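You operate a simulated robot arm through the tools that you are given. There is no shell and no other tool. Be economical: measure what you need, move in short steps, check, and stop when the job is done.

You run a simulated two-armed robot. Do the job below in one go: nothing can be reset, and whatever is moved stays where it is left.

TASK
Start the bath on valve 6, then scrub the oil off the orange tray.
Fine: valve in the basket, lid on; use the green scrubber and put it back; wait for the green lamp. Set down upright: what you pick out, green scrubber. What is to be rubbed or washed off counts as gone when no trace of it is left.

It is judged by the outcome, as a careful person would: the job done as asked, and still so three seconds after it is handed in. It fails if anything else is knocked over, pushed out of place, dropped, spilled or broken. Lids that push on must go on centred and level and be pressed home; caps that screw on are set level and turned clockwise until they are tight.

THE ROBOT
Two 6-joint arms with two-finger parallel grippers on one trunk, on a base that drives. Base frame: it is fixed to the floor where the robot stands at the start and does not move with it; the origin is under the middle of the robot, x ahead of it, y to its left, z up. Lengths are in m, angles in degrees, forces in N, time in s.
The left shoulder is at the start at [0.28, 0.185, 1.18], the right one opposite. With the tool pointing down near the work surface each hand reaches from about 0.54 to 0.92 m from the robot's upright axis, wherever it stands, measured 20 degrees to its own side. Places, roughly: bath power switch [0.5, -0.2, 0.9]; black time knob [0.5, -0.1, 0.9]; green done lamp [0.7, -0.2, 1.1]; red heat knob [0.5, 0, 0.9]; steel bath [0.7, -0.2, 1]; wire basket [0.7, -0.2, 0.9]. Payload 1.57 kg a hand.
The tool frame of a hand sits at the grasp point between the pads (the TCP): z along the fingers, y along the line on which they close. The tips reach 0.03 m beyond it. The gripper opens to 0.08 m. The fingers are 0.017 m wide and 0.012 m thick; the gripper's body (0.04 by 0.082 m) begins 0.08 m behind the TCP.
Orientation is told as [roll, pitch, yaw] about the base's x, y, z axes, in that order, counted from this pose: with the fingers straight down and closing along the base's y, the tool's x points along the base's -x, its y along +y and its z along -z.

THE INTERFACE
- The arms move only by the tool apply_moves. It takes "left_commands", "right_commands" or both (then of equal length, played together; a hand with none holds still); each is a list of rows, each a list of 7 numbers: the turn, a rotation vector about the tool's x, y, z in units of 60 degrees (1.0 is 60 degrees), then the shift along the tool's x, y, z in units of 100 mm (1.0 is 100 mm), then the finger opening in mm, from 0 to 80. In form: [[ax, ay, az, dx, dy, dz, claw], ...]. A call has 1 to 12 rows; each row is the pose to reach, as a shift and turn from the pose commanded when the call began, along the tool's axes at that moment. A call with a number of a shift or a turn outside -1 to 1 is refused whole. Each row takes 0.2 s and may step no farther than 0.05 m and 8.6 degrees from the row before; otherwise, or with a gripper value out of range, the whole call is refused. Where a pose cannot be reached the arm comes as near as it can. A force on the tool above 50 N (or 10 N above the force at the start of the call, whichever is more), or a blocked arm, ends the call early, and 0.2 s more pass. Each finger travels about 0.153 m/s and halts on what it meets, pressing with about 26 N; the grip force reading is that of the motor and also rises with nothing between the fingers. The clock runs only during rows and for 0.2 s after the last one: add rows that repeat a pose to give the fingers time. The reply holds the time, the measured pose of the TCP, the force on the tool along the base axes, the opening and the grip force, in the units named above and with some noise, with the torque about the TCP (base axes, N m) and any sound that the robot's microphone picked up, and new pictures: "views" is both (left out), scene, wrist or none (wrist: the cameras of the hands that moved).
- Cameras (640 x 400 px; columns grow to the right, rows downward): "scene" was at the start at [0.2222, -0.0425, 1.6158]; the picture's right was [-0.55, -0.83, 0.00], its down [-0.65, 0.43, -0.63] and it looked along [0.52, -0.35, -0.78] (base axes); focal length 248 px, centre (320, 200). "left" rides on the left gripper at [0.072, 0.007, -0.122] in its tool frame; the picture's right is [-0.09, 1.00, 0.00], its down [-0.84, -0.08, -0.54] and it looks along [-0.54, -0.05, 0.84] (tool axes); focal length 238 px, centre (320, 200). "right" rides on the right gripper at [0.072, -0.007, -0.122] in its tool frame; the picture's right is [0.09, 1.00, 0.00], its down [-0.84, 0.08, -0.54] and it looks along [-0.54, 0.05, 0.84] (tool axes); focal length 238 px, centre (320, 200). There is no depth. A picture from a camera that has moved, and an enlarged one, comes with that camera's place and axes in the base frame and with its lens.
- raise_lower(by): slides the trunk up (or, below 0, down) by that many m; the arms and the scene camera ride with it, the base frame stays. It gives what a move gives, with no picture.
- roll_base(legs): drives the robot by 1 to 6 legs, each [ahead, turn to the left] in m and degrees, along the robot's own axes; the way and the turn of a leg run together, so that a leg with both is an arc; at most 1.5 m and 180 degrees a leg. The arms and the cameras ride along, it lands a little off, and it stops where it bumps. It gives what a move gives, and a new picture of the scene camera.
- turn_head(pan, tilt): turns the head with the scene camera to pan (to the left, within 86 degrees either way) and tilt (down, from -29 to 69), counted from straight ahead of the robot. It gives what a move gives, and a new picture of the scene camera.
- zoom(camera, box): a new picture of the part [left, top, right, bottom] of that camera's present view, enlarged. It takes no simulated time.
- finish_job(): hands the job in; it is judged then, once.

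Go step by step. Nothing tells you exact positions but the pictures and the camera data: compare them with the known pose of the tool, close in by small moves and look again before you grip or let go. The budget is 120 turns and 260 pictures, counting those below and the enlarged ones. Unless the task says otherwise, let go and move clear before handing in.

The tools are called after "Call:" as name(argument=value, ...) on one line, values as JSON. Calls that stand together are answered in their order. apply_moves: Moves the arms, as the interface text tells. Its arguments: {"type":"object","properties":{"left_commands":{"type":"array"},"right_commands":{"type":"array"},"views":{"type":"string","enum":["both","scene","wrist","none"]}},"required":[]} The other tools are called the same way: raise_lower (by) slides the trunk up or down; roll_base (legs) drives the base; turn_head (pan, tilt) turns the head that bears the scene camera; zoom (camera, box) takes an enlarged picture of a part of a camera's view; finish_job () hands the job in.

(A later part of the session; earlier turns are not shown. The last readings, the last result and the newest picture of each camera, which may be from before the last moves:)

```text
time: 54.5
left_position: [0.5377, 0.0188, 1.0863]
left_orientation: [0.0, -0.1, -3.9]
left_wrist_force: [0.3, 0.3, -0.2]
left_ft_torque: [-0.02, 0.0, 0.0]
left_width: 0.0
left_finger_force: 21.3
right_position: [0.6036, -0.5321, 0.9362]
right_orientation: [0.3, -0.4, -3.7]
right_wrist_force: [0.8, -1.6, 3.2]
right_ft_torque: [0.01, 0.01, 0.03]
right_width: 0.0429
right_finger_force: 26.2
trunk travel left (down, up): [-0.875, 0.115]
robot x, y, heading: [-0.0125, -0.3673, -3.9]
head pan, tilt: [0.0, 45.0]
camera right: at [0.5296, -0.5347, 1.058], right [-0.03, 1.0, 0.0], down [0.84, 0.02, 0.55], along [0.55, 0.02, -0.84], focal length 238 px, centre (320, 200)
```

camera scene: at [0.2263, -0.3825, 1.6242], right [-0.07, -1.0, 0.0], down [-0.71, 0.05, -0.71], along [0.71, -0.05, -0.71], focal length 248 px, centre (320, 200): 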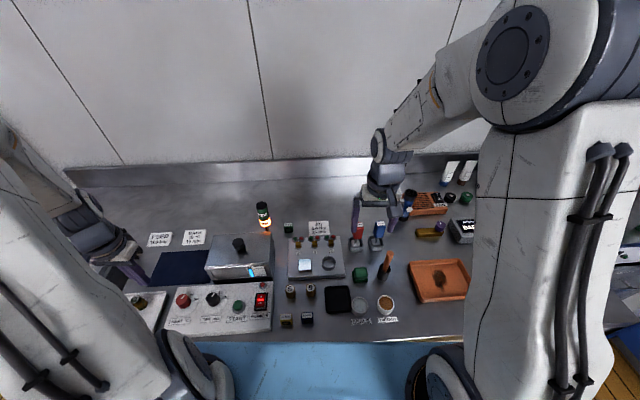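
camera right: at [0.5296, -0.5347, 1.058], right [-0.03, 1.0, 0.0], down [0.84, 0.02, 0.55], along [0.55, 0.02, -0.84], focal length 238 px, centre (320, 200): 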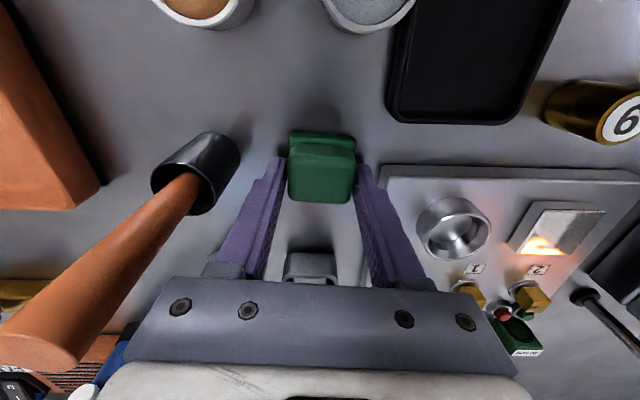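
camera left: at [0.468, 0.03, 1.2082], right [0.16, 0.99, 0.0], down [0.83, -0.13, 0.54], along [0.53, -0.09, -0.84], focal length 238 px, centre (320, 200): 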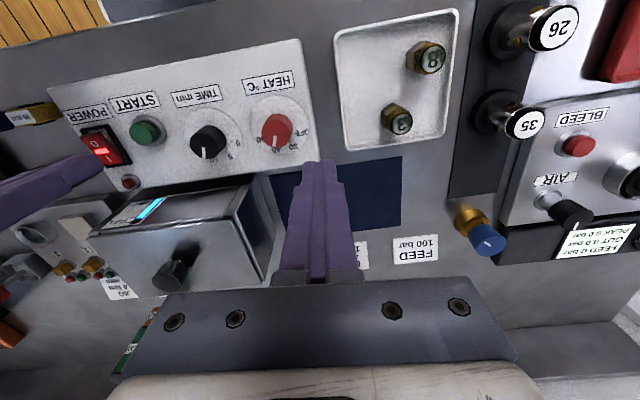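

Scrubber gripped. Lifting high to clear the pot's handle, then over to the tray.

Call:
apply_moves(right_commands=[[0, 0, 0, 0, 0, -0.3, 0], [0, 0, 0, 0, 0, -0.7, 0], [0, 0, 0, 0, 0, -1.0, 0]], views="none")

Call:
apply_moves(right_commands=[[0, 0, 0, 0, 0, -0.4, 0], [0, 0, 0, 0.2, 0, -0.8, 0], [0, 0, 0, 0.4, -0.3, -0.9, 0], [0, 0, 0, 0.5, -0.7, -0.9, 0], [0, 0, 0, 0.5, -1.0, -0.9, 0]], views="none")

Call:
apply_moves(right_commands=[[0, 0, 0, 0.0, -0.4, 0, 0], [0, 0, 0, 0, -0.8, 0, 0], [0, 0, 0, 0, -1.0, 0, 0]], views="both")

Call:
zoom(camera="right", box=[120, 40, 320, 180])

Call:
zoom(camera="scene", box=[390, 230, 500, 320])

```text
time: 55.3
left_position: [0.5384, 0.0185, 1.0865]
left_orientation: [-0.1, 0.0, -3.9]
left_wrist_force: [0.3, 0.1, -0.4]
left_ft_torque: [-0.04, -0.04, 0.0]
left_width: 0.0
left_finger_force: 21.3
right_position: [0.5992, -0.5341, 1.0348]
right_orientation: [0.2, -0.4, -3.8]
right_wrist_force: [-0.4, -0.2, -0.6]
right_ft_torque: [0.02, 0.02, 0.03]
right_width: 0.0428
right_finger_force: 26.0
trunk travel left (down, up): [-0.875, 0.115]
robot x, y, heading: [-0.016, -0.3635, -4.0]
head pan, tilt: [0.0, 45.0]
```

```text
time: 56.5
left_position: [0.539, 0.0197, 1.0857]
left_orientation: [-0.1, 0.0, -3.9]
left_wrist_force: [-0.6, -0.5, -0.6]
left_ft_torque: [0.0, -0.02, 0.0]
left_width: 0.0
left_finger_force: 21.1
right_position: [0.5434, -0.6318, 1.123]
right_orientation: [0.1, -0.4, -3.8]
right_wrist_force: [-0.2, 0.3, -0.7]
right_ft_torque: [0.02, 0.01, 0.02]
right_width: 0.0431
right_finger_force: 26.1
trunk travel left (down, up): [-0.875, 0.115]
robot x, y, heading: [-0.0129, -0.367, -4.0]
head pan, tilt: [0.0, 45.0]
```

```text
time: 57.3
left_position: [0.5398, 0.0188, 1.0873]
left_orientation: [0.0, 0.1, -4.0]
left_wrist_force: [-0.1, 0.1, -0.1]
left_ft_torque: [-0.01, 0.0, 0.0]
left_width: 0.0001
left_finger_force: 21.0
right_position: [0.5376, -0.7305, 1.1248]
right_orientation: [0.1, -0.3, -3.8]
right_wrist_force: [0.2, 0.4, -0.8]
right_ft_torque: [0.02, 0.01, -0.04]
right_width: 0.0425
right_finger_force: 26.1
trunk travel left (down, up): [-0.875, 0.115]
robot x, y, heading: [-0.0108, -0.36, -4.1]
head pan, tilt: [0.0, 45.0]
camera scene: at [0.2263, -0.3826, 1.6242], right [-0.07, -1.0, 0.0], down [-0.71, 0.05, -0.71], along [0.71, -0.05, -0.71], focal length 248 px, centre (320, 200)
camera right: at [0.4644, -0.7322, 1.2465], right [-0.03, 1.0, 0.0], down [0.84, 0.02, 0.55], along [0.55, 0.02, -0.84], focal length 238 px, centre (320, 200)
```

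scene: 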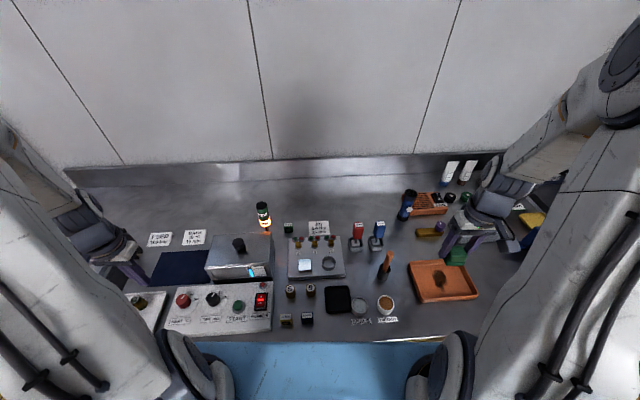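
right: 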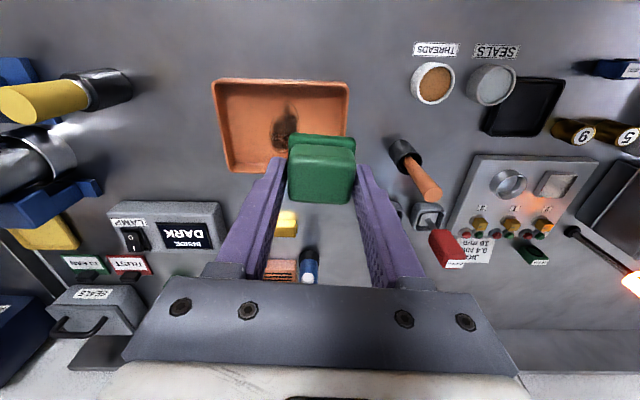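

```text
2.86 times, centred on (220, 110) of right
camera zoom: at [0.4644, -0.7322, 1.2465], right [-0.03, 1.0, 0.0], down [0.84, 0.02, 0.55], along [0.55, 0.02, -0.84], focal length 681 px, centre (606, 457)
```

zoom: 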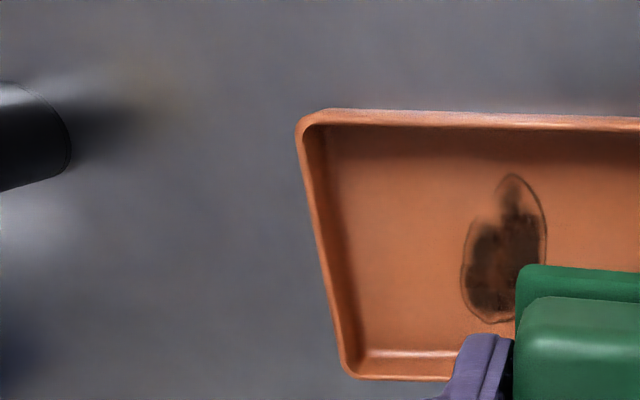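

```text
4.44 times, centred on (445, 275) of scene
camera zoom: at [0.2263, -0.3826, 1.6242], right [-0.07, -1.0, 0.0], down [-0.71, 0.05, -0.71], along [0.71, -0.05, -0.71], focal length 1102 px, centre (-236, -133)
```

zoom: 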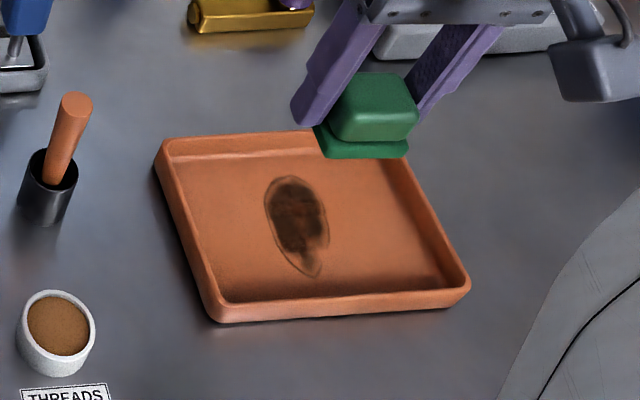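

Stain spans x 0.531–0.606, y −0.801 to −0.757. Moving over its centre and lowering the pad.

Call:
apply_moves(right_commands=[[0, 0, 0, -0.336, -0.2, 0, 0], [0, 0, 0, -0.336, -0.463, 0.3, 0], [0, 0, 0, -0.336, -0.463, 0.7, 0], [0, 0, 0, -0.336, -0.463, 1.0, 0]], views="none")

Call:
apply_moves(right_commands=[[0, 0, 0, 0, 0, 0.25, 0], [0, 0, 0, 0, 0, 0.45, 0], [0, 0, 0, 0, 0, 0.55, 0], [0, 0, 0, 0, 0, 0.62, 0], [0, 0, 0, 0, 0, 0.69, 0], [0, 0, 0, 0, 0, 0.76, 0], [0, 0, 0, 0, 0, 0.83, 0]], views="wrist")

Call:
zoom(camera="scene", box=[390, 230, 500, 320])

```text
time: 58.3
left_position: [0.538, 0.0192, 1.086]
left_orientation: [-0.1, 0.2, -4.0]
left_wrist_force: [0.0, -1.0, -0.6]
left_ft_torque: [0.0, 0.0, -0.01]
left_width: 0.0003
left_finger_force: 21.3
right_position: [0.5668, -0.7791, 1.0259]
right_orientation: [0.1, -0.3, -3.7]
right_wrist_force: [-0.1, -0.2, 0.3]
right_ft_torque: [0.0, 0.0, -0.01]
right_width: 0.0428
right_finger_force: 25.7
trunk travel left (down, up): [-0.875, 0.115]
robot x, y, heading: [-0.0128, -0.3636, -4.1]
head pan, tilt: [0.0, 45.0]
```

```text
time: 59.9
left_position: [0.5385, 0.0193, 1.0857]
left_orientation: [0.1, 0.1, -3.9]
left_wrist_force: [0.8, 0.2, 0.3]
left_ft_torque: [0.01, 0.0, 0.03]
left_width: 0.0
left_finger_force: 21.6
right_position: [0.5691, -0.7773, 0.9421]
right_orientation: [0.2, -0.4, -3.7]
right_wrist_force: [0.5, 0.0, -0.5]
right_ft_torque: [-0.01, -0.01, -0.01]
right_width: 0.0429
right_finger_force: 26.1
trunk travel left (down, up): [-0.875, 0.115]
robot x, y, heading: [-0.0109, -0.3658, -4.1]
head pan, tilt: [0.0, 45.0]
camera right: at [0.4961, -0.7803, 1.0636], right [-0.03, 1.0, 0.0], down [0.84, 0.02, 0.55], along [0.55, 0.02, -0.84], focal length 238 px, centre (320, 200)
```

right: 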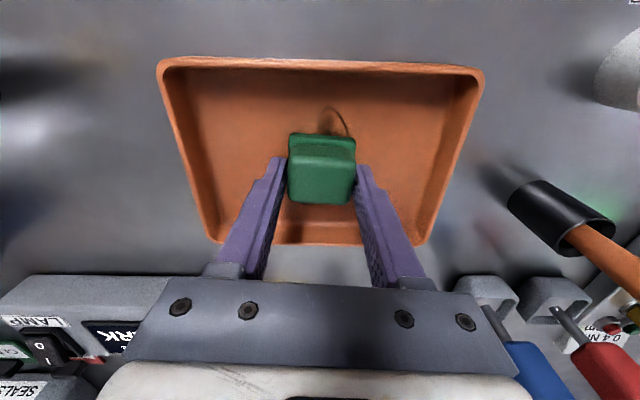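

```text
4.44 times, centred on (445, 275) of scene
camera zoom: at [0.2263, -0.3825, 1.6242], right [-0.07, -1.0, 0.0], down [-0.71, 0.05, -0.71], along [0.71, -0.05, -0.71], focal length 1102 px, centre (-236, -133)
```

zoom: 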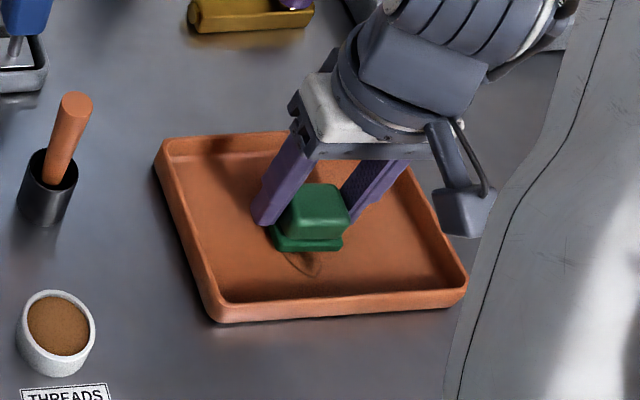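

No contact yet; continuing down a few mm. (A green glow on the right suggests the lamp may already be done.)

Call:
apply_moves(right_commands=[[0, 0, 0, 0, 0, 0.03, 0], [0, 0, 0, 0, 0, 0.06, 0], [0, 0, 0, 0, 0, 0.08, 0]], views="none")

Call:
zoom(camera="scene", box=[160, 180, 320, 300])

```text
time: 60.7
left_position: [0.5383, 0.0196, 1.0867]
left_orientation: [0.0, 0.0, -3.9]
left_wrist_force: [-0.3, -0.8, 0.4]
left_ft_torque: [0.01, -0.02, -0.02]
left_width: 0.0
left_finger_force: 21.1
right_position: [0.5685, -0.7768, 0.9357]
right_orientation: [0.2, -0.5, -3.8]
right_wrist_force: [-0.8, 0.1, 21.6]
right_ft_torque: [0.01, 0.05, 0.0]
right_width: 0.043
right_finger_force: 26.2
trunk travel left (down, up): [-0.875, 0.115]
robot x, y, heading: [-0.0165, -0.3682, -4.2]
head pan, tilt: [0.0, 45.0]
```

```text
3.33 times, centred on (240, 240) of scene
camera zoom: at [0.2254, -0.3819, 1.6245], right [-0.07, -1.0, 0.0], down [-0.71, 0.05, -0.71], along [0.71, -0.05, -0.71], focal length 826 px, centre (587, 67)
```

zoom: 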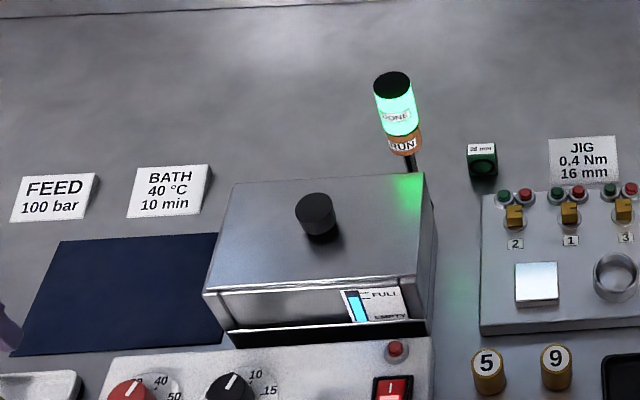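

Green DONE lamp is lit. Pad is in contact (~20 N); easing slightly and scrubbing across the stain.

Call:
apply_moves(right_commands=[[0, 0, 0, 0, 0, -0.01, 0], [0, 0, 0, 0.13, 0.0, -0.01, 0], [0, 0, 0, 0.25, 0.0, -0.01, 0], [0, 0, 0, 0.12, 0.0, -0.01, 0], [0, 0, 0, 0, 0.0, -0.01, 0], [0, 0, 0, -0.13, 0, -0.01, 0], [0, 0, 0, -0.26, 0, -0.01, 0]], views="wrist")

Call:
zoom(camera="scene", box=[390, 230, 500, 320])

```text
time: 62.3
left_position: [0.5392, 0.0188, 1.0858]
left_orientation: [-0.1, 0.1, -3.9]
left_wrist_force: [-0.5, -0.2, 0.5]
left_ft_torque: [0.03, -0.01, 0.01]
left_width: 0.0
left_finger_force: 20.8
right_position: [0.5935, -0.7787, 0.9361]
right_orientation: [0.2, -0.4, -3.8]
right_wrist_force: [0.5, 0.4, 0.2]
right_ft_torque: [0.01, -0.01, 0.02]
right_width: 0.0427
right_finger_force: 26.1
trunk travel left (down, up): [-0.875, 0.115]
robot x, y, heading: [-0.0103, -0.3616, -4.2]
head pan, tilt: [0.0, 45.0]
camera right: at [0.5216, -0.7818, 1.0578], right [-0.03, 1.0, 0.0], down [0.84, 0.02, 0.55], along [0.55, 0.02, -0.84], focal length 238 px, centre (320, 200)
```

right: 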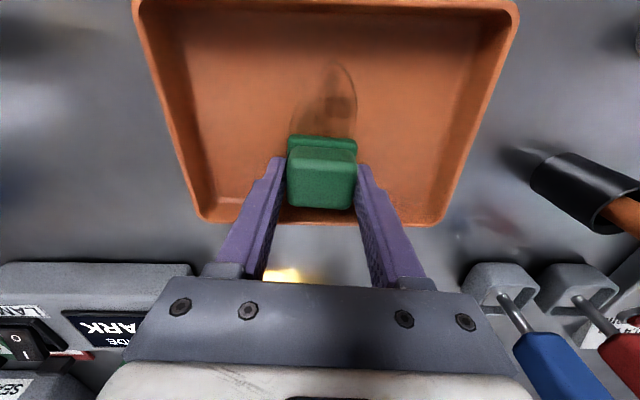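

```text
4.44 times, centred on (445, 275) of scene
camera zoom: at [0.2262, -0.3826, 1.6242], right [-0.07, -1.0, 0.0], down [-0.71, 0.05, -0.71], along [0.71, -0.05, -0.71], focal length 1102 px, centre (-236, -133)
```

zoom: 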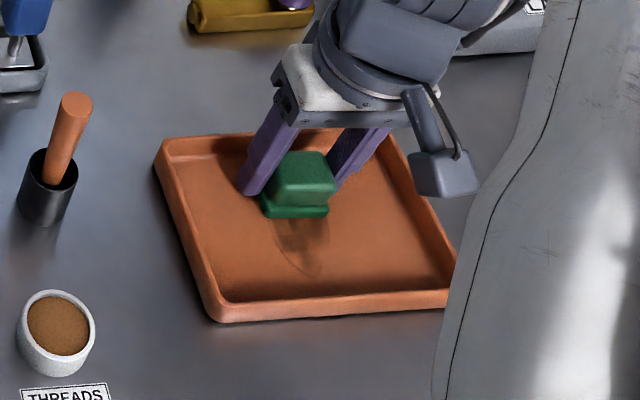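

Stain is fading and the tray hasn't moved, but contact got light. Pressing 2 mm more and scrubbing in lanes.

Call:
apply_moves(right_commands=[[0, 0, 0, 0, 0, 0.02, 0], [0, 0, 0, 0.17, 0.0, 0.02, 0], [0, 0, 0, 0.34, 0.0, 0.02, 0], [0, 0, 0, 0.52, 0.0, 0.02, 0], [0, 0, 0, 0.52, 0.15, 0.02, 0], [0, 0, 0, 0.34, 0.15, 0.02, 0], [0, 0, 0, 0.17, 0.15, 0.02, 0], [0, 0, 0, 0, 0.15, 0.02, 0], [0, 0, 0, 0, 0, 0.02, 0], [0, 0, 0, 0.17, 0, 0.02, 0], [0, 0, 0, 0.34, 0.0, 0.02, 0], [0, 0, 0, 0.52, 0, 0.02, 0]], views="none")

Call:
apply_moves(right_commands=[[0, 0, 0, 0, -0.17, 0, 0], [0, 0, 0, -0.17, -0.17, 0, 0], [0, 0, 0, -0.34, -0.17, 0, 0], [0, 0, 0, -0.52, -0.17, 0, 0], [0, 0, 0, -0.52, 0, 0, 0], [0, 0, 0, -0.34, 0, 0, 0], [0, 0, 0, -0.17, 0, 0, 0], [0, 0, 0, 0, 0, 0, 0], [0, 0, 0, 0, 0.1, 0, 0], [0, 0, 0, -0.17, 0.1, 0, 0], [0, 0, 0, -0.34, 0.1, 0, 0], [0, 0, 0, -0.52, 0.1, 0, 0]], views="wrist")

Call:
zoom(camera="scene", box=[390, 230, 500, 320])

Call:
zoom(camera="right", box=[220, 0, 440, 160])

```text
time: 64.9
left_position: [0.5379, 0.0188, 1.0862]
left_orientation: [0.0, 0.0, -3.8]
left_wrist_force: [0.6, 0.5, 0.4]
left_ft_torque: [0.01, 0.05, 0.0]
left_width: 0.0
left_finger_force: 21.4
right_position: [0.544, -0.7756, 0.9349]
right_orientation: [0.2, -0.3, -3.7]
right_wrist_force: [2.4, -1.5, 10.9]
right_ft_torque: [-0.1, -0.14, 0.03]
right_width: 0.0428
right_finger_force: 26.0
trunk travel left (down, up): [-0.875, 0.115]
robot x, y, heading: [-0.0117, -0.3624, -3.7]
head pan, tilt: [0.0, 45.0]
```

```text
time: 67.5
left_position: [0.5371, 0.019, 1.0873]
left_orientation: [-0.1, 0.1, -4.1]
left_wrist_force: [-0.1, -0.2, -0.1]
left_ft_torque: [0.02, 0.0, 0.03]
left_width: 0.0
left_finger_force: 22.0
right_position: [0.5972, -0.7682, 0.935]
right_orientation: [0.2, -0.5, -3.9]
right_wrist_force: [-11.5, -1.2, 36.6]
right_ft_torque: [-0.29, 0.33, -0.08]
right_width: 0.0428
right_finger_force: 26.2
trunk travel left (down, up): [-0.875, 0.115]
robot x, y, heading: [-0.0147, -0.3631, -3.6]
head pan, tilt: [0.0, 45.0]
camera right: at [0.5229, -0.7699, 1.0563], right [-0.03, 1.0, 0.0], down [0.84, 0.02, 0.55], along [0.55, 0.02, -0.84], focal length 238 px, centre (320, 200)
```

right: 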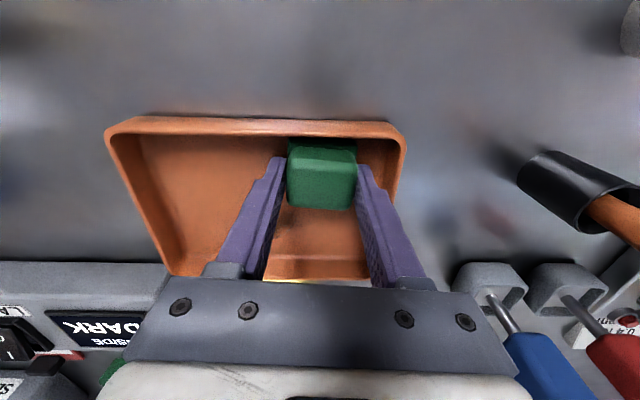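

```text
4.44 times, centred on (445, 275) of scene
camera zoom: at [0.224, -0.3815, 1.6249], right [-0.07, -1.0, 0.0], down [-0.7, 0.05, -0.71], along [0.71, -0.05, -0.71], focal length 1102 px, centre (-236, -133)
```

zoom: 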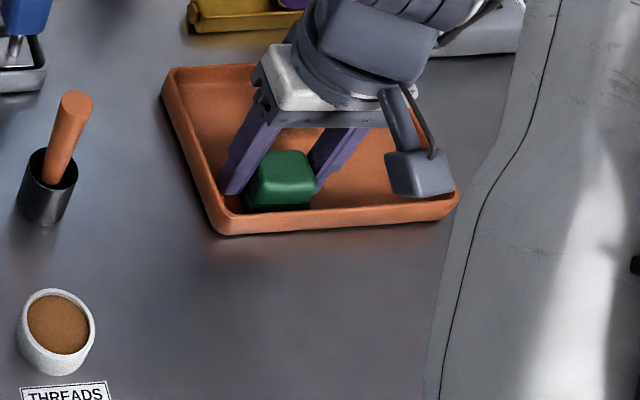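

```text
2.50 times, centred on (330, 80) of right
camera zoom: at [0.5229, -0.7699, 1.0563], right [-0.03, 1.0, 0.0], down [0.84, 0.02, 0.55], along [0.55, 0.02, -0.84], focal length 596 px, centre (295, 500)
```

zoom: 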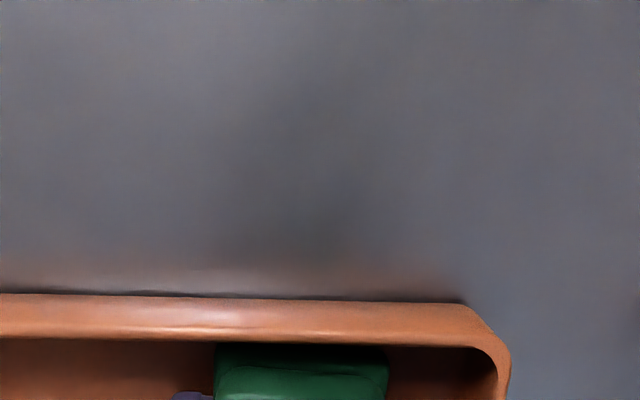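

The tray got dragged by the pad: it moved about (+0.055, −0.023) without rotating. I'll drag it back the same way, slowly, checking against its original image position.

Call:
apply_moves(right_commands=[[0, 0, 0, 0.1, 0.03, 0, 0], [0, 0, 0, 0.2, 0.07, 0, 0], [0, 0, 0, 0.3, 0.1, 0, 0]], views="wrist")

Call:
zoom(camera="scene", box=[390, 230, 500, 320])

```text
time: 68.3
left_position: [0.5384, 0.0205, 1.0863]
left_orientation: [0.1, 0.0, -3.9]
left_wrist_force: [0.9, 0.0, 0.1]
left_ft_torque: [-0.01, -0.02, -0.02]
left_width: 0.0
left_finger_force: 22.1
right_position: [0.565, -0.7568, 0.9356]
right_orientation: [0.1, -0.5, -3.8]
right_wrist_force: [8.2, -1.4, 28.2]
right_ft_torque: [-0.29, -0.18, 0.13]
right_width: 0.0429
right_finger_force: 25.9
trunk travel left (down, up): [-0.875, 0.115]
robot x, y, heading: [-0.0136, -0.3665, -3.8]
head pan, tilt: [0.0, 45.0]
camera right: at [0.493, -0.7593, 1.0562], right [-0.03, 1.0, 0.0], down [0.83, 0.02, 0.55], along [0.55, 0.01, -0.84], focal length 238 px, centre (320, 200)
```

right: 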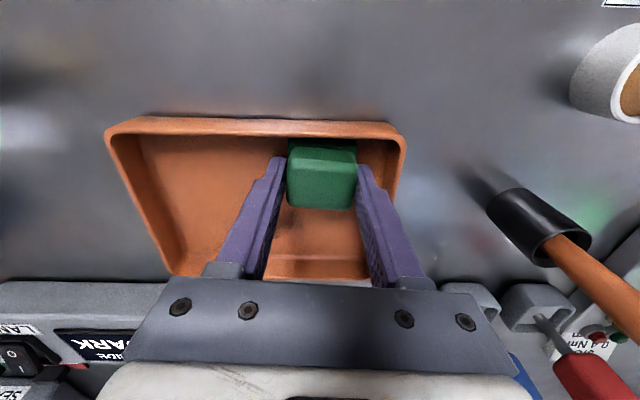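

```text
4.44 times, centred on (445, 275) of scene
camera zoom: at [0.2259, -0.3818, 1.6243], right [-0.07, -1.0, 0.0], down [-0.71, 0.05, -0.71], along [0.71, -0.05, -0.71], focal length 1102 px, centre (-236, -133)
```

zoom: 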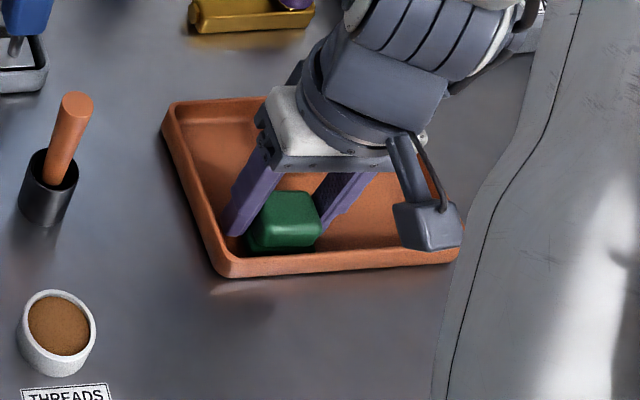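

Call:
apply_moves(right_commands=[[0, 0, 0, 0.1, 0.04, 0, 0], [0, 0, 0, 0.2, 0.09, 0, 0], [0, 0, 0, 0.28, 0.125, 0, 0]], views="none")

Call:
zoom(camera="scene", box=[390, 230, 500, 320])

```text
time: 69.1
left_position: [0.5383, 0.0196, 1.0868]
left_orientation: [0.0, 0.0, -3.9]
left_wrist_force: [-0.5, 0.3, -0.2]
left_ft_torque: [-0.02, -0.02, 0.03]
left_width: 0.0
left_finger_force: 21.1
right_position: [0.5391, -0.7438, 0.9348]
right_orientation: [0.1, -0.5, -3.8]
right_wrist_force: [6.5, -5.1, 26.8]
right_ft_torque: [-0.48, -0.16, 0.13]
right_width: 0.0429
right_finger_force: 26.1
trunk travel left (down, up): [-0.875, 0.115]
robot x, y, heading: [-0.0129, -0.3661, -4.2]
head pan, tilt: [0.0, 45.0]
```

```text
4.44 times, centred on (445, 275) of scene
camera zoom: at [0.2257, -0.3821, 1.6244], right [-0.07, -1.0, 0.0], down [-0.71, 0.05, -0.71], along [0.71, -0.05, -0.71], focal length 1102 px, centre (-236, -133)
```

zoom: 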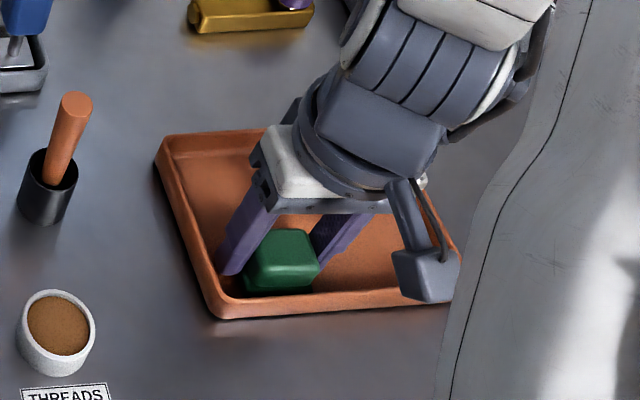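

Tray looks back at its original spot. Lifting the pad to inspect the tray.

Call:
apply_moves(right_commands=[[0, 0, 0, 0, 0, -0.1, 0], [0, 0, 0, 0, 0, -0.5, 0], [0, 0, 0, -0.3, 0, -1.0, 0], [0, 0, 0, -0.7, 0, -1.0, 0]], views="wrist")

Call:
zoom(camera="scene", box=[390, 230, 500, 320])

Call:
zoom(camera="right", box=[200, 20, 440, 180])

```text
refused: row 3 steps farther than a row can; nothing moved
```

```text
4.44 times, centred on (445, 275) of scene
camera zoom: at [0.2257, -0.3821, 1.6244], right [-0.07, -1.0, 0.0], down [-0.71, 0.05, -0.71], along [0.71, -0.05, -0.71], focal length 1102 px, centre (-236, -133)
```

zoom: 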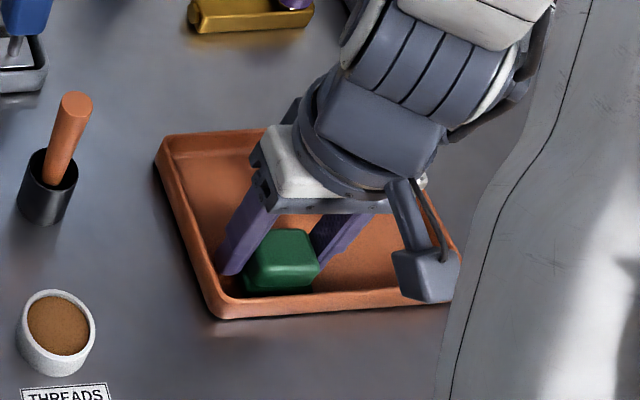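

```text
2.50 times, centred on (320, 100) of right
camera zoom: at [0.4662, -0.7462, 1.0563], right [-0.03, 1.0, 0.0], down [0.84, 0.02, 0.55], along [0.55, 0.02, -0.84], focal length 596 px, centre (320, 450)
```

zoom: 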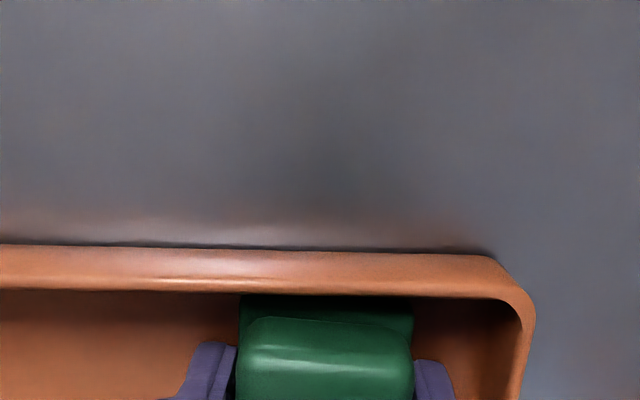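

Call:
apply_moves(right_commands=[[0, 0, 0, 0, 0, -0.1, 0], [0, 0, 0, 0, 0, -0.5, 0], [0, 0, 0, -0.1, 0.1, -0.9, 0], [0, 0, 0, -0.4, 0.4, -1.0, 0], [0, 0, 0, -0.6, 0.7, -1.0, 0]], views="wrist")

Call:
zoom(camera="scene", box=[390, 230, 500, 320])

Call:
zoom(camera="right", box=[160, 20, 360, 160])

```text
time: 70.3
left_position: [0.5383, 0.0186, 1.086]
left_orientation: [0.1, 0.2, -4.0]
left_wrist_force: [-1.0, -0.3, -0.3]
left_ft_torque: [-0.01, 0.01, 0.01]
left_width: 0.0
left_finger_force: 21.6
right_position: [0.6027, -0.6799, 1.0357]
right_orientation: [0.2, -0.3, -3.8]
right_wrist_force: [0.4, 0.1, 0.6]
right_ft_torque: [-0.01, -0.05, 0.02]
right_width: 0.0429
right_finger_force: 25.9
trunk travel left (down, up): [-0.875, 0.115]
robot x, y, heading: [-0.0109, -0.3643, -4.0]
head pan, tilt: [0.0, 45.0]
camera right: at [0.5305, -0.6829, 1.1572], right [-0.03, 1.0, 0.0], down [0.84, 0.02, 0.55], along [0.55, 0.02, -0.84], focal length 238 px, centre (320, 200)
```

right: 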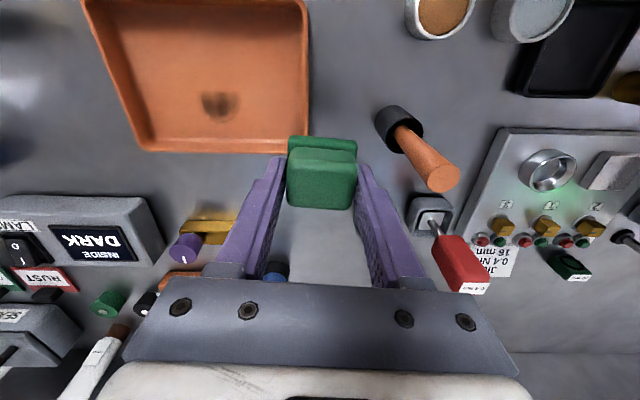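

```text
4.44 times, centred on (445, 275) of scene
camera zoom: at [0.2264, -0.3826, 1.6242], right [-0.07, -1.0, 0.0], down [-0.71, 0.05, -0.71], along [0.71, -0.05, -0.71], focal length 1102 px, centre (-236, -133)
```

zoom: 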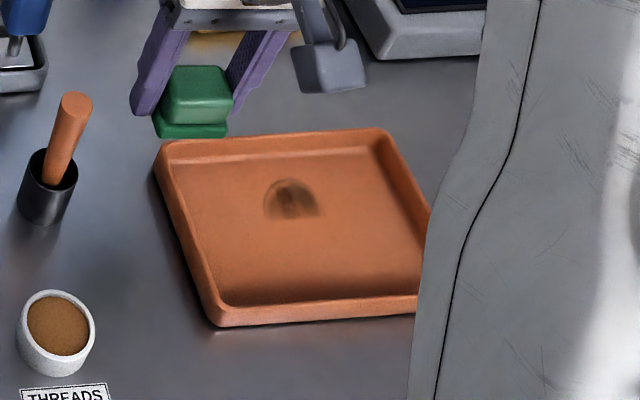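

```text
2.86 times, centred on (260, 90) of right
camera zoom: at [0.5305, -0.6829, 1.1572], right [-0.03, 1.0, 0.0], down [0.84, 0.02, 0.55], along [0.55, 0.02, -0.84], focal length 681 px, centre (491, 514)
```

zoom: 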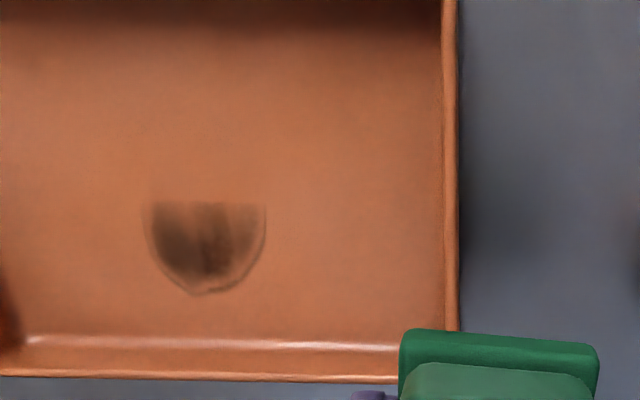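

Tray is back within ~3 mm. The far part of the stain remains (x 0.572–0.603). Repositioning with lighter force to avoid dragging.

Call:
apply_moves(right_commands=[[0, 0, 0, 0.06, -0.4, 0, 0], [0, 0, 0, 0.06, -0.8, 0, 0], [0, 0, 0, 0.06, -0.99, 0.2, 0], [0, 0, 0, 0.06, -0.99, 0.6, 0], [0, 0, 0, 0.06, -0.99, 0.9, 0], [0, 0, 0, 0.06, -0.99, 0.98, 0], [0, 0, 0, 0.06, -0.99, 1.0, 0]], views="none")

Call:
apply_moves(right_commands=[[0, 0, 0, 0, 0, 0.005, 0], [0, 0, 0, 0, 0, 0.01, 0], [0, 0, 0, 0, 0, 0.01, 0]], views="wrist")

```text
time: 71.9
left_position: [0.5382, 0.0189, 1.0866]
left_orientation: [0.0, 0.0, -3.9]
left_wrist_force: [0.1, 0.3, 0.6]
left_ft_torque: [0.03, 0.02, 0.0]
left_width: 0.0
left_finger_force: 21.3
right_position: [0.5882, -0.7745, 0.9336]
right_orientation: [0.3, -0.3, -3.8]
right_wrist_force: [-1.2, 0.0, 4.8]
right_ft_torque: [-0.12, 0.11, -0.05]
right_width: 0.0428
right_finger_force: 25.9
trunk travel left (down, up): [-0.875, 0.115]
robot x, y, heading: [-0.0143, -0.3662, -4.1]
head pan, tilt: [0.0, 45.0]
```

```text
time: 72.7
left_position: [0.536, 0.0197, 1.0861]
left_orientation: [0.1, 0.0, -3.9]
left_wrist_force: [0.1, -1.0, -0.1]
left_ft_torque: [-0.03, -0.04, -0.01]
left_width: 0.0
left_finger_force: 21.0
right_position: [0.5893, -0.776, 0.9344]
right_orientation: [0.2, -0.4, -3.8]
right_wrist_force: [-9.8, -1.6, 29.6]
right_ft_torque: [-0.37, 0.35, -0.07]
right_width: 0.043
right_finger_force: 25.8
trunk travel left (down, up): [-0.875, 0.115]
robot x, y, heading: [-0.0139, -0.3612, -4.0]
head pan, tilt: [0.0, 45.0]
camera right: at [0.5163, -0.7774, 1.0563], right [-0.03, 1.0, 0.0], down [0.84, 0.02, 0.55], along [0.55, 0.02, -0.84], focal length 238 px, centre (320, 200)
```

right: 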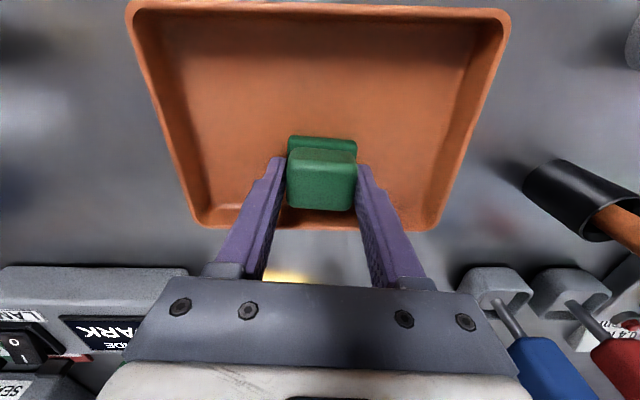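

Call:
apply_moves(right_commands=[[0, 0, 0, 0, 0, -0.007, 0], [0, 0, 0, 0, 0.08, -0.007, 0], [0, 0, 0, 0, 0.16, -0.007, 0], [0, 0, 0, 0, 0.08, -0.007, 0], [0, 0, 0, 0, 0, -0.007, 0], [0, 0, 0, 0, -0.1, -0.007, 0], [0, 0, 0, 0, -0.2, -0.007, 0], [0, 0, 0, 0, -0.1, -0.007, 0], [0, 0, 0, 0, 0, -0.007, 0]], views="none")

Call:
zoom(camera="scene", box=[390, 230, 500, 320])

```text
time: 74.7
left_position: [0.5382, 0.0195, 1.0862]
left_orientation: [0.0, -0.1, -3.9]
left_wrist_force: [1.2, 0.5, 0.3]
left_ft_torque: [-0.01, -0.04, 0.0]
left_width: 0.0
left_finger_force: 21.6
right_position: [0.5898, -0.778, 0.9339]
right_orientation: [0.0, -0.6, -3.6]
right_wrist_force: [2.4, -8.3, 28.1]
right_ft_torque: [-0.34, 0.1, 0.16]
right_width: 0.043
right_finger_force: 25.9
trunk travel left (down, up): [-0.875, 0.115]
robot x, y, heading: [-0.0158, -0.3643, -4.2]
head pan, tilt: [0.0, 45.0]
```

```text
4.44 times, centred on (445, 275) of scene
camera zoom: at [0.2252, -0.3825, 1.6244], right [-0.07, -1.0, 0.0], down [-0.7, 0.05, -0.71], along [0.71, -0.05, -0.71], focal length 1102 px, centre (-236, -133)
```

zoom: 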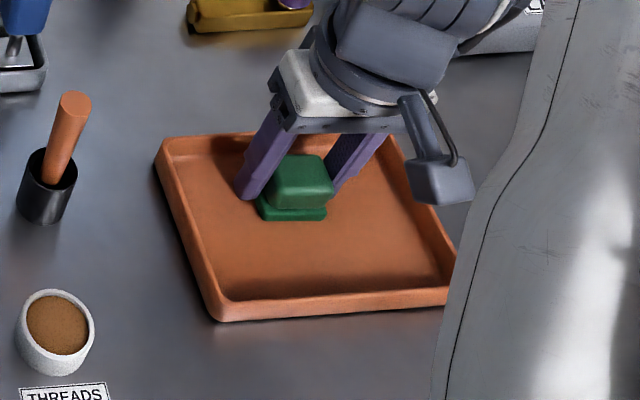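

Call:
apply_moves(right_commands=[[0, 0, 0, 0, 0, -0.05, 0], [0, 0, 0, -0.06, 0.15, -0.05, 0], [0, 0, 0, -0.06, 0.15, -0.012, 0], [0, 0, 0, -0.06, 0.05, -0.012, 0], [0, 0, 0, -0.06, -0.05, -0.012, 0], [0, 0, 0, -0.06, -0.2, -0.012, 0], [0, 0, 0, -0.06, -0.2, -0.06, 0], [0, 0, 0, 0.06, -0.2, -0.06, 0], [0, 0, 0, 0.06, -0.2, -0.012, 0], [0, 0, 0, 0.06, -0.05, -0.012, 0], [0, 0, 0, 0.06, 0.15, -0.012, 0], [0, 0, 0, 0.06, 0.15, -0.2, 0]], views="none")

Call:
apply_moves(right_commands=[[0, 0, 0, 0, 0.2, -0.4, 0], [0, 0, 0, 0, 0.5, -0.7, 0], [0, 0, 0, 0, 0.8, -0.9, 0], [0, 0, 0, 0, 0.9, -0.9, 0]], views="wrist")

Call:
zoom(camera="right", box=[60, 0, 360, 180])

Call:
zoom(camera="scene", box=[390, 230, 500, 320])

```text
time: 77.3
left_position: [0.5378, 0.0187, 1.0854]
left_orientation: [0.0, 0.1, -4.0]
left_wrist_force: [-0.1, -0.3, -0.1]
left_ft_torque: [0.0, 0.04, -0.02]
left_width: 0.0
left_finger_force: 21.5
right_position: [0.5862, -0.7595, 0.9538]
right_orientation: [0.2, -0.3, -3.8]
right_wrist_force: [-0.3, -0.4, -0.2]
right_ft_torque: [-0.03, 0.01, -0.01]
right_width: 0.0429
right_finger_force: 26.3
trunk travel left (down, up): [-0.875, 0.115]
robot x, y, heading: [-0.0121, -0.3657, -4.0]
head pan, tilt: [0.0, 45.0]
```

```text
time: 78.3
left_position: [0.5394, 0.0182, 1.0865]
left_orientation: [0.0, 0.0, -4.0]
left_wrist_force: [-0.2, -0.2, -0.6]
left_ft_torque: [-0.01, 0.0, 0.02]
left_width: 0.0
left_finger_force: 21.5
right_position: [0.5913, -0.6708, 1.0427]
right_orientation: [0.2, -0.4, -3.8]
right_wrist_force: [0.2, 1.0, -0.5]
right_ft_torque: [0.01, -0.02, 0.01]
right_width: 0.0427
right_finger_force: 26.1
trunk travel left (down, up): [-0.875, 0.115]
robot x, y, heading: [-0.0142, -0.3644, -4.1]
head pan, tilt: [0.0, 45.0]
camera right: at [0.5183, -0.6731, 1.1653], right [-0.03, 1.0, 0.0], down [0.84, 0.02, 0.55], along [0.55, 0.02, -0.84], focal length 238 px, centre (320, 200)
```

right: 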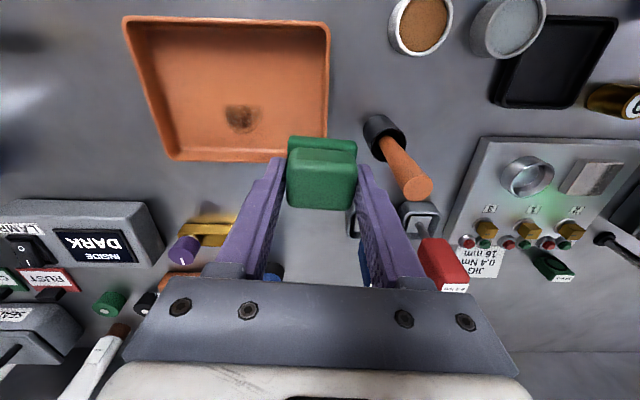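

```text
2.13 times, centred on (210, 90) of right
camera zoom: at [0.5183, -0.6731, 1.1653], right [-0.03, 1.0, 0.0], down [0.84, 0.02, 0.55], along [0.55, 0.02, -0.84], focal length 508 px, centre (555, 435)
```

zoom: 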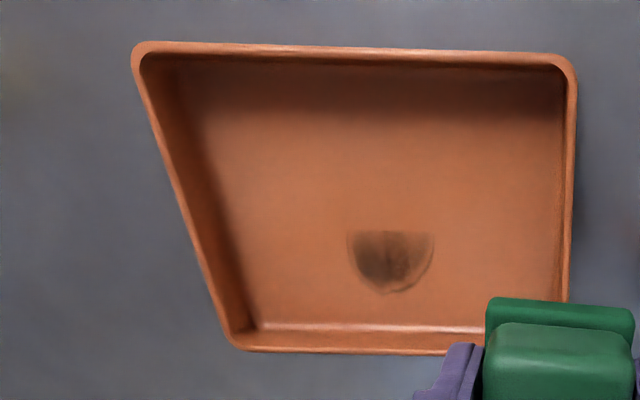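

```text
4.44 times, centred on (445, 275) of scene
camera zoom: at [0.2262, -0.3825, 1.6242], right [-0.07, -1.0, 0.0], down [-0.71, 0.05, -0.71], along [0.71, -0.05, -0.71], focal length 1102 px, centre (-236, -133)
```

zoom: 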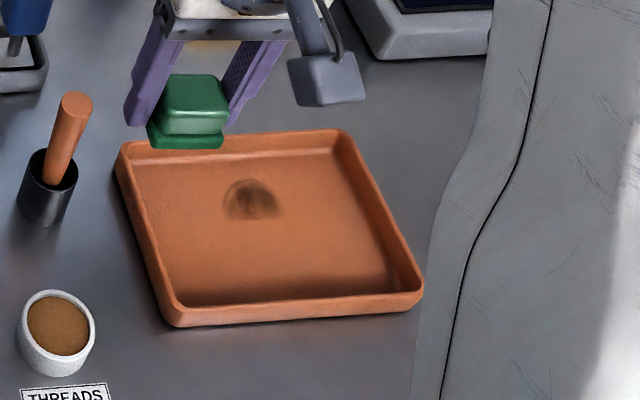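

The tray slid again (+0.028 in y) because contact force is too stiff. I'll press on it to drag it back −0.028, then scrub with finer height control.

Call:
apply_moves(right_commands=[[0, 0, 0, -0.024, -0.4, 0.1, 0], [0, 0, 0, -0.024, -0.81, 0.3, 0], [0, 0, 0, -0.024, -0.81, 0.7, 0], [0, 0, 0, -0.024, -0.81, 1.0, 0]], views="none")

Call:
apply_moves(right_commands=[[0, 0, 0, 0, 0, 0.05, 0], [0, 0, 0, 0, 0, 0.08, 0], [0, 0, 0, 0, 0, 0.1, 0]], views="none")

```text
time: 79.3
left_position: [0.5381, 0.0195, 1.0869]
left_orientation: [0.0, 0.1, -3.9]
left_wrist_force: [0.3, -0.3, 1.0]
left_ft_torque: [-0.01, 0.0, -0.01]
left_width: 0.0
left_finger_force: 21.5
right_position: [0.5882, -0.7534, 0.9419]
right_orientation: [0.2, -0.3, -3.7]
right_wrist_force: [0.1, -0.4, 0.1]
right_ft_torque: [0.0, 0.02, 0.02]
right_width: 0.0431
right_finger_force: 26.0
trunk travel left (down, up): [-0.875, 0.115]
robot x, y, heading: [-0.0143, -0.3628, -3.9]
head pan, tilt: [0.0, 45.0]
```

```text
time: 80.1
left_position: [0.5374, 0.0201, 1.0874]
left_orientation: [0.0, 0.0, -4.0]
left_wrist_force: [-0.1, 0.1, 0.2]
left_ft_torque: [0.01, -0.03, -0.01]
left_width: 0.0
left_finger_force: 21.7
right_position: [0.5878, -0.7515, 0.935]
right_orientation: [0.2, -0.5, -3.8]
right_wrist_force: [-6.4, 3.7, 28.0]
right_ft_torque: [-0.22, 0.26, -0.07]
right_width: 0.0428
right_finger_force: 26.4
trunk travel left (down, up): [-0.875, 0.115]
robot x, y, heading: [-0.0137, -0.3655, -4.0]
head pan, tilt: [0.0, 45.0]
```

Call:
apply_moves(right_commands=[[0, 0, 0, 0, -0.07, 0, 0], [0, 0, 0, 0, -0.14, 0, 0], [0, 0, 0, 0, -0.21, 0, 0], [0, 0, 0, -0.01, -0.28, 0, 0], [0, 0, 0, -0.01, -0.28, 0, 0]], views="none")

Call:
zoom(camera="scene", box=[390, 230, 500, 320])

```text
time: 81.3
left_position: [0.5369, 0.0205, 1.0859]
left_orientation: [-0.2, 0.0, -3.9]
left_wrist_force: [0.1, -1.3, -0.7]
left_ft_torque: [0.01, 0.02, -0.01]
left_width: 0.0002
left_finger_force: 21.1
right_position: [0.5873, -0.7773, 0.9351]
right_orientation: [0.3, -0.4, -3.8]
right_wrist_force: [-3.2, 12.8, 40.9]
right_ft_torque: [0.07, 0.14, -0.04]
right_width: 0.0428
right_finger_force: 25.6
trunk travel left (down, up): [-0.875, 0.115]
robot x, y, heading: [-0.0147, -0.3651, -4.3]
head pan, tilt: [0.0, 45.0]
```

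```text
4.44 times, centred on (445, 275) of scene
camera zoom: at [0.2245, -0.3805, 1.6247], right [-0.07, -1.0, 0.0], down [-0.7, 0.05, -0.71], along [0.71, -0.05, -0.71], focal length 1102 px, centre (-236, -133)
```

zoom: 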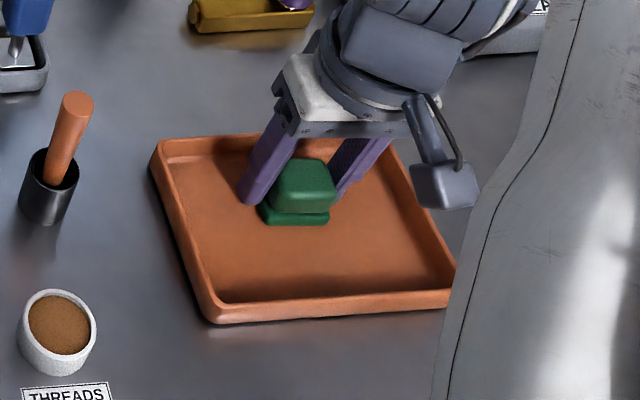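

Tray restored. Now easing the force to a light touch.

Call:
apply_moves(right_commands=[[0, 0, 0, 0, 0, -0.02, 0], [0, 0, 0, 0, 0, -0.02, 0]], views="none")

```text
time: 81.9
left_position: [0.539, 0.0183, 1.0856]
left_orientation: [0.0, 0.0, -3.9]
left_wrist_force: [-0.3, -0.3, 0.3]
left_ft_torque: [0.0, -0.01, -0.02]
left_width: 0.0
left_finger_force: 21.1
right_position: [0.5886, -0.7798, 0.9352]
right_orientation: [0.3, -0.2, -3.8]
right_wrist_force: [0.2, 3.3, 9.8]
right_ft_torque: [-0.13, 0.06, 0.0]
right_width: 0.043
right_finger_force: 25.4
trunk travel left (down, up): [-0.875, 0.115]
robot x, y, heading: [-0.0127, -0.3617, -4.0]
head pan, tilt: [0.0, 45.0]
```

Call:
apply_moves(right_commands=[[0, 0, 0, 0, 0.05, -0.004, 0], [0, 0, 0, 0, 0.1, -0.004, 0], [0, 0, 0, 0, 0.16, -0.004, 0], [0, 0, 0, -0.07, 0.16, -0.004, 0], [0, 0, 0, -0.07, 0.1, -0.004, 0], [0, 0, 0, -0.07, 0.05, -0.004, 0], [0, 0, 0, -0.07, 0, -0.004, 0], [0, 0, 0, -0.07, -0.07, -0.004, 0], [0, 0, 0, -0.07, -0.14, -0.004, 0], [0, 0, 0, 0, -0.14, -0.004, 0], [0, 0, 0, 0, -0.07, -0.004, 0], [0, 0, 0, 0, 0, -0.004, 0]], views="none")

Call:
apply_moves(right_commands=[[0, 0, 0, 0, 0, -0.3, 0], [0, 0, 0, 0, 0.3, -0.6, 0], [0, 0, 0, 0, 0.7, -0.8, 0], [0, 0, 0, 0, 1.0, -0.9, 0]], views="none")

Call:
zoom(camera="right", box=[60, 0, 360, 180])

Call:
zoom(camera="scene", box=[390, 230, 500, 320])

```text
time: 84.5
left_position: [0.5398, 0.0184, 1.0869]
left_orientation: [0.0, 0.2, -4.0]
left_wrist_force: [0.0, 0.5, -0.5]
left_ft_torque: [0.0, 0.04, 0.0]
left_width: 0.0002
left_finger_force: 21.6
right_position: [0.5871, -0.779, 0.9384]
right_orientation: [0.2, -0.3, -3.7]
right_wrist_force: [0.1, 0.0, -0.1]
right_ft_torque: [0.02, -0.04, -0.03]
right_width: 0.0431
right_finger_force: 25.8
trunk travel left (down, up): [-0.875, 0.115]
robot x, y, heading: [-0.015, -0.3639, -4.1]
head pan, tilt: [0.0, 45.0]
```

```text
time: 85.5
left_position: [0.5389, 0.0184, 1.0859]
left_orientation: [0.0, 0.1, -3.9]
left_wrist_force: [-0.4, 0.0, 0.3]
left_ft_torque: [-0.04, 0.02, 0.01]
left_width: 0.0001
left_finger_force: 21.0
right_position: [0.5941, -0.6758, 1.0262]
right_orientation: [0.3, -0.3, -3.9]
right_wrist_force: [0.7, 0.8, 0.4]
right_ft_torque: [0.01, 0.02, 0.02]
right_width: 0.043
right_finger_force: 26.0
trunk travel left (down, up): [-0.875, 0.115]
robot x, y, heading: [-0.0145, -0.364, -4.0]
head pan, tilt: [0.0, 45.0]
```

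```text
2.13 times, centred on (210, 90) of right
camera zoom: at [0.5213, -0.6791, 1.1476], right [-0.03, 1.0, 0.0], down [0.84, 0.02, 0.55], along [0.55, 0.02, -0.84], focal length 508 px, centre (555, 435)
```

zoom: 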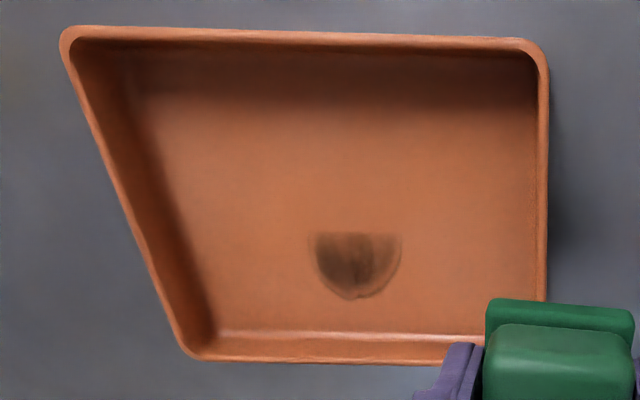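

```text
4.44 times, centred on (445, 275) of scene
camera zoom: at [0.2263, -0.3824, 1.6242], right [-0.07, -1.0, 0.0], down [-0.71, 0.05, -0.71], along [0.71, -0.05, -0.71], focal length 1102 px, centre (-236, -133)
```

zoom: 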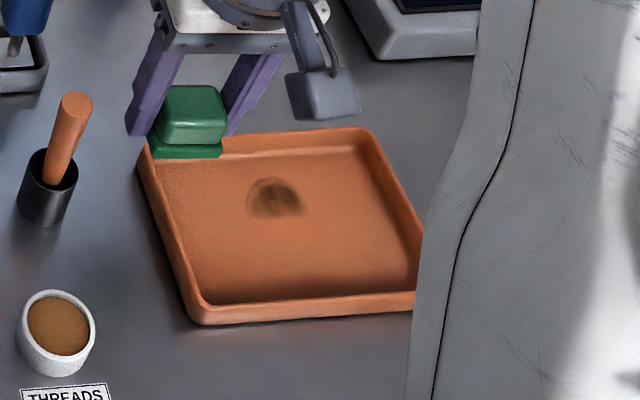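

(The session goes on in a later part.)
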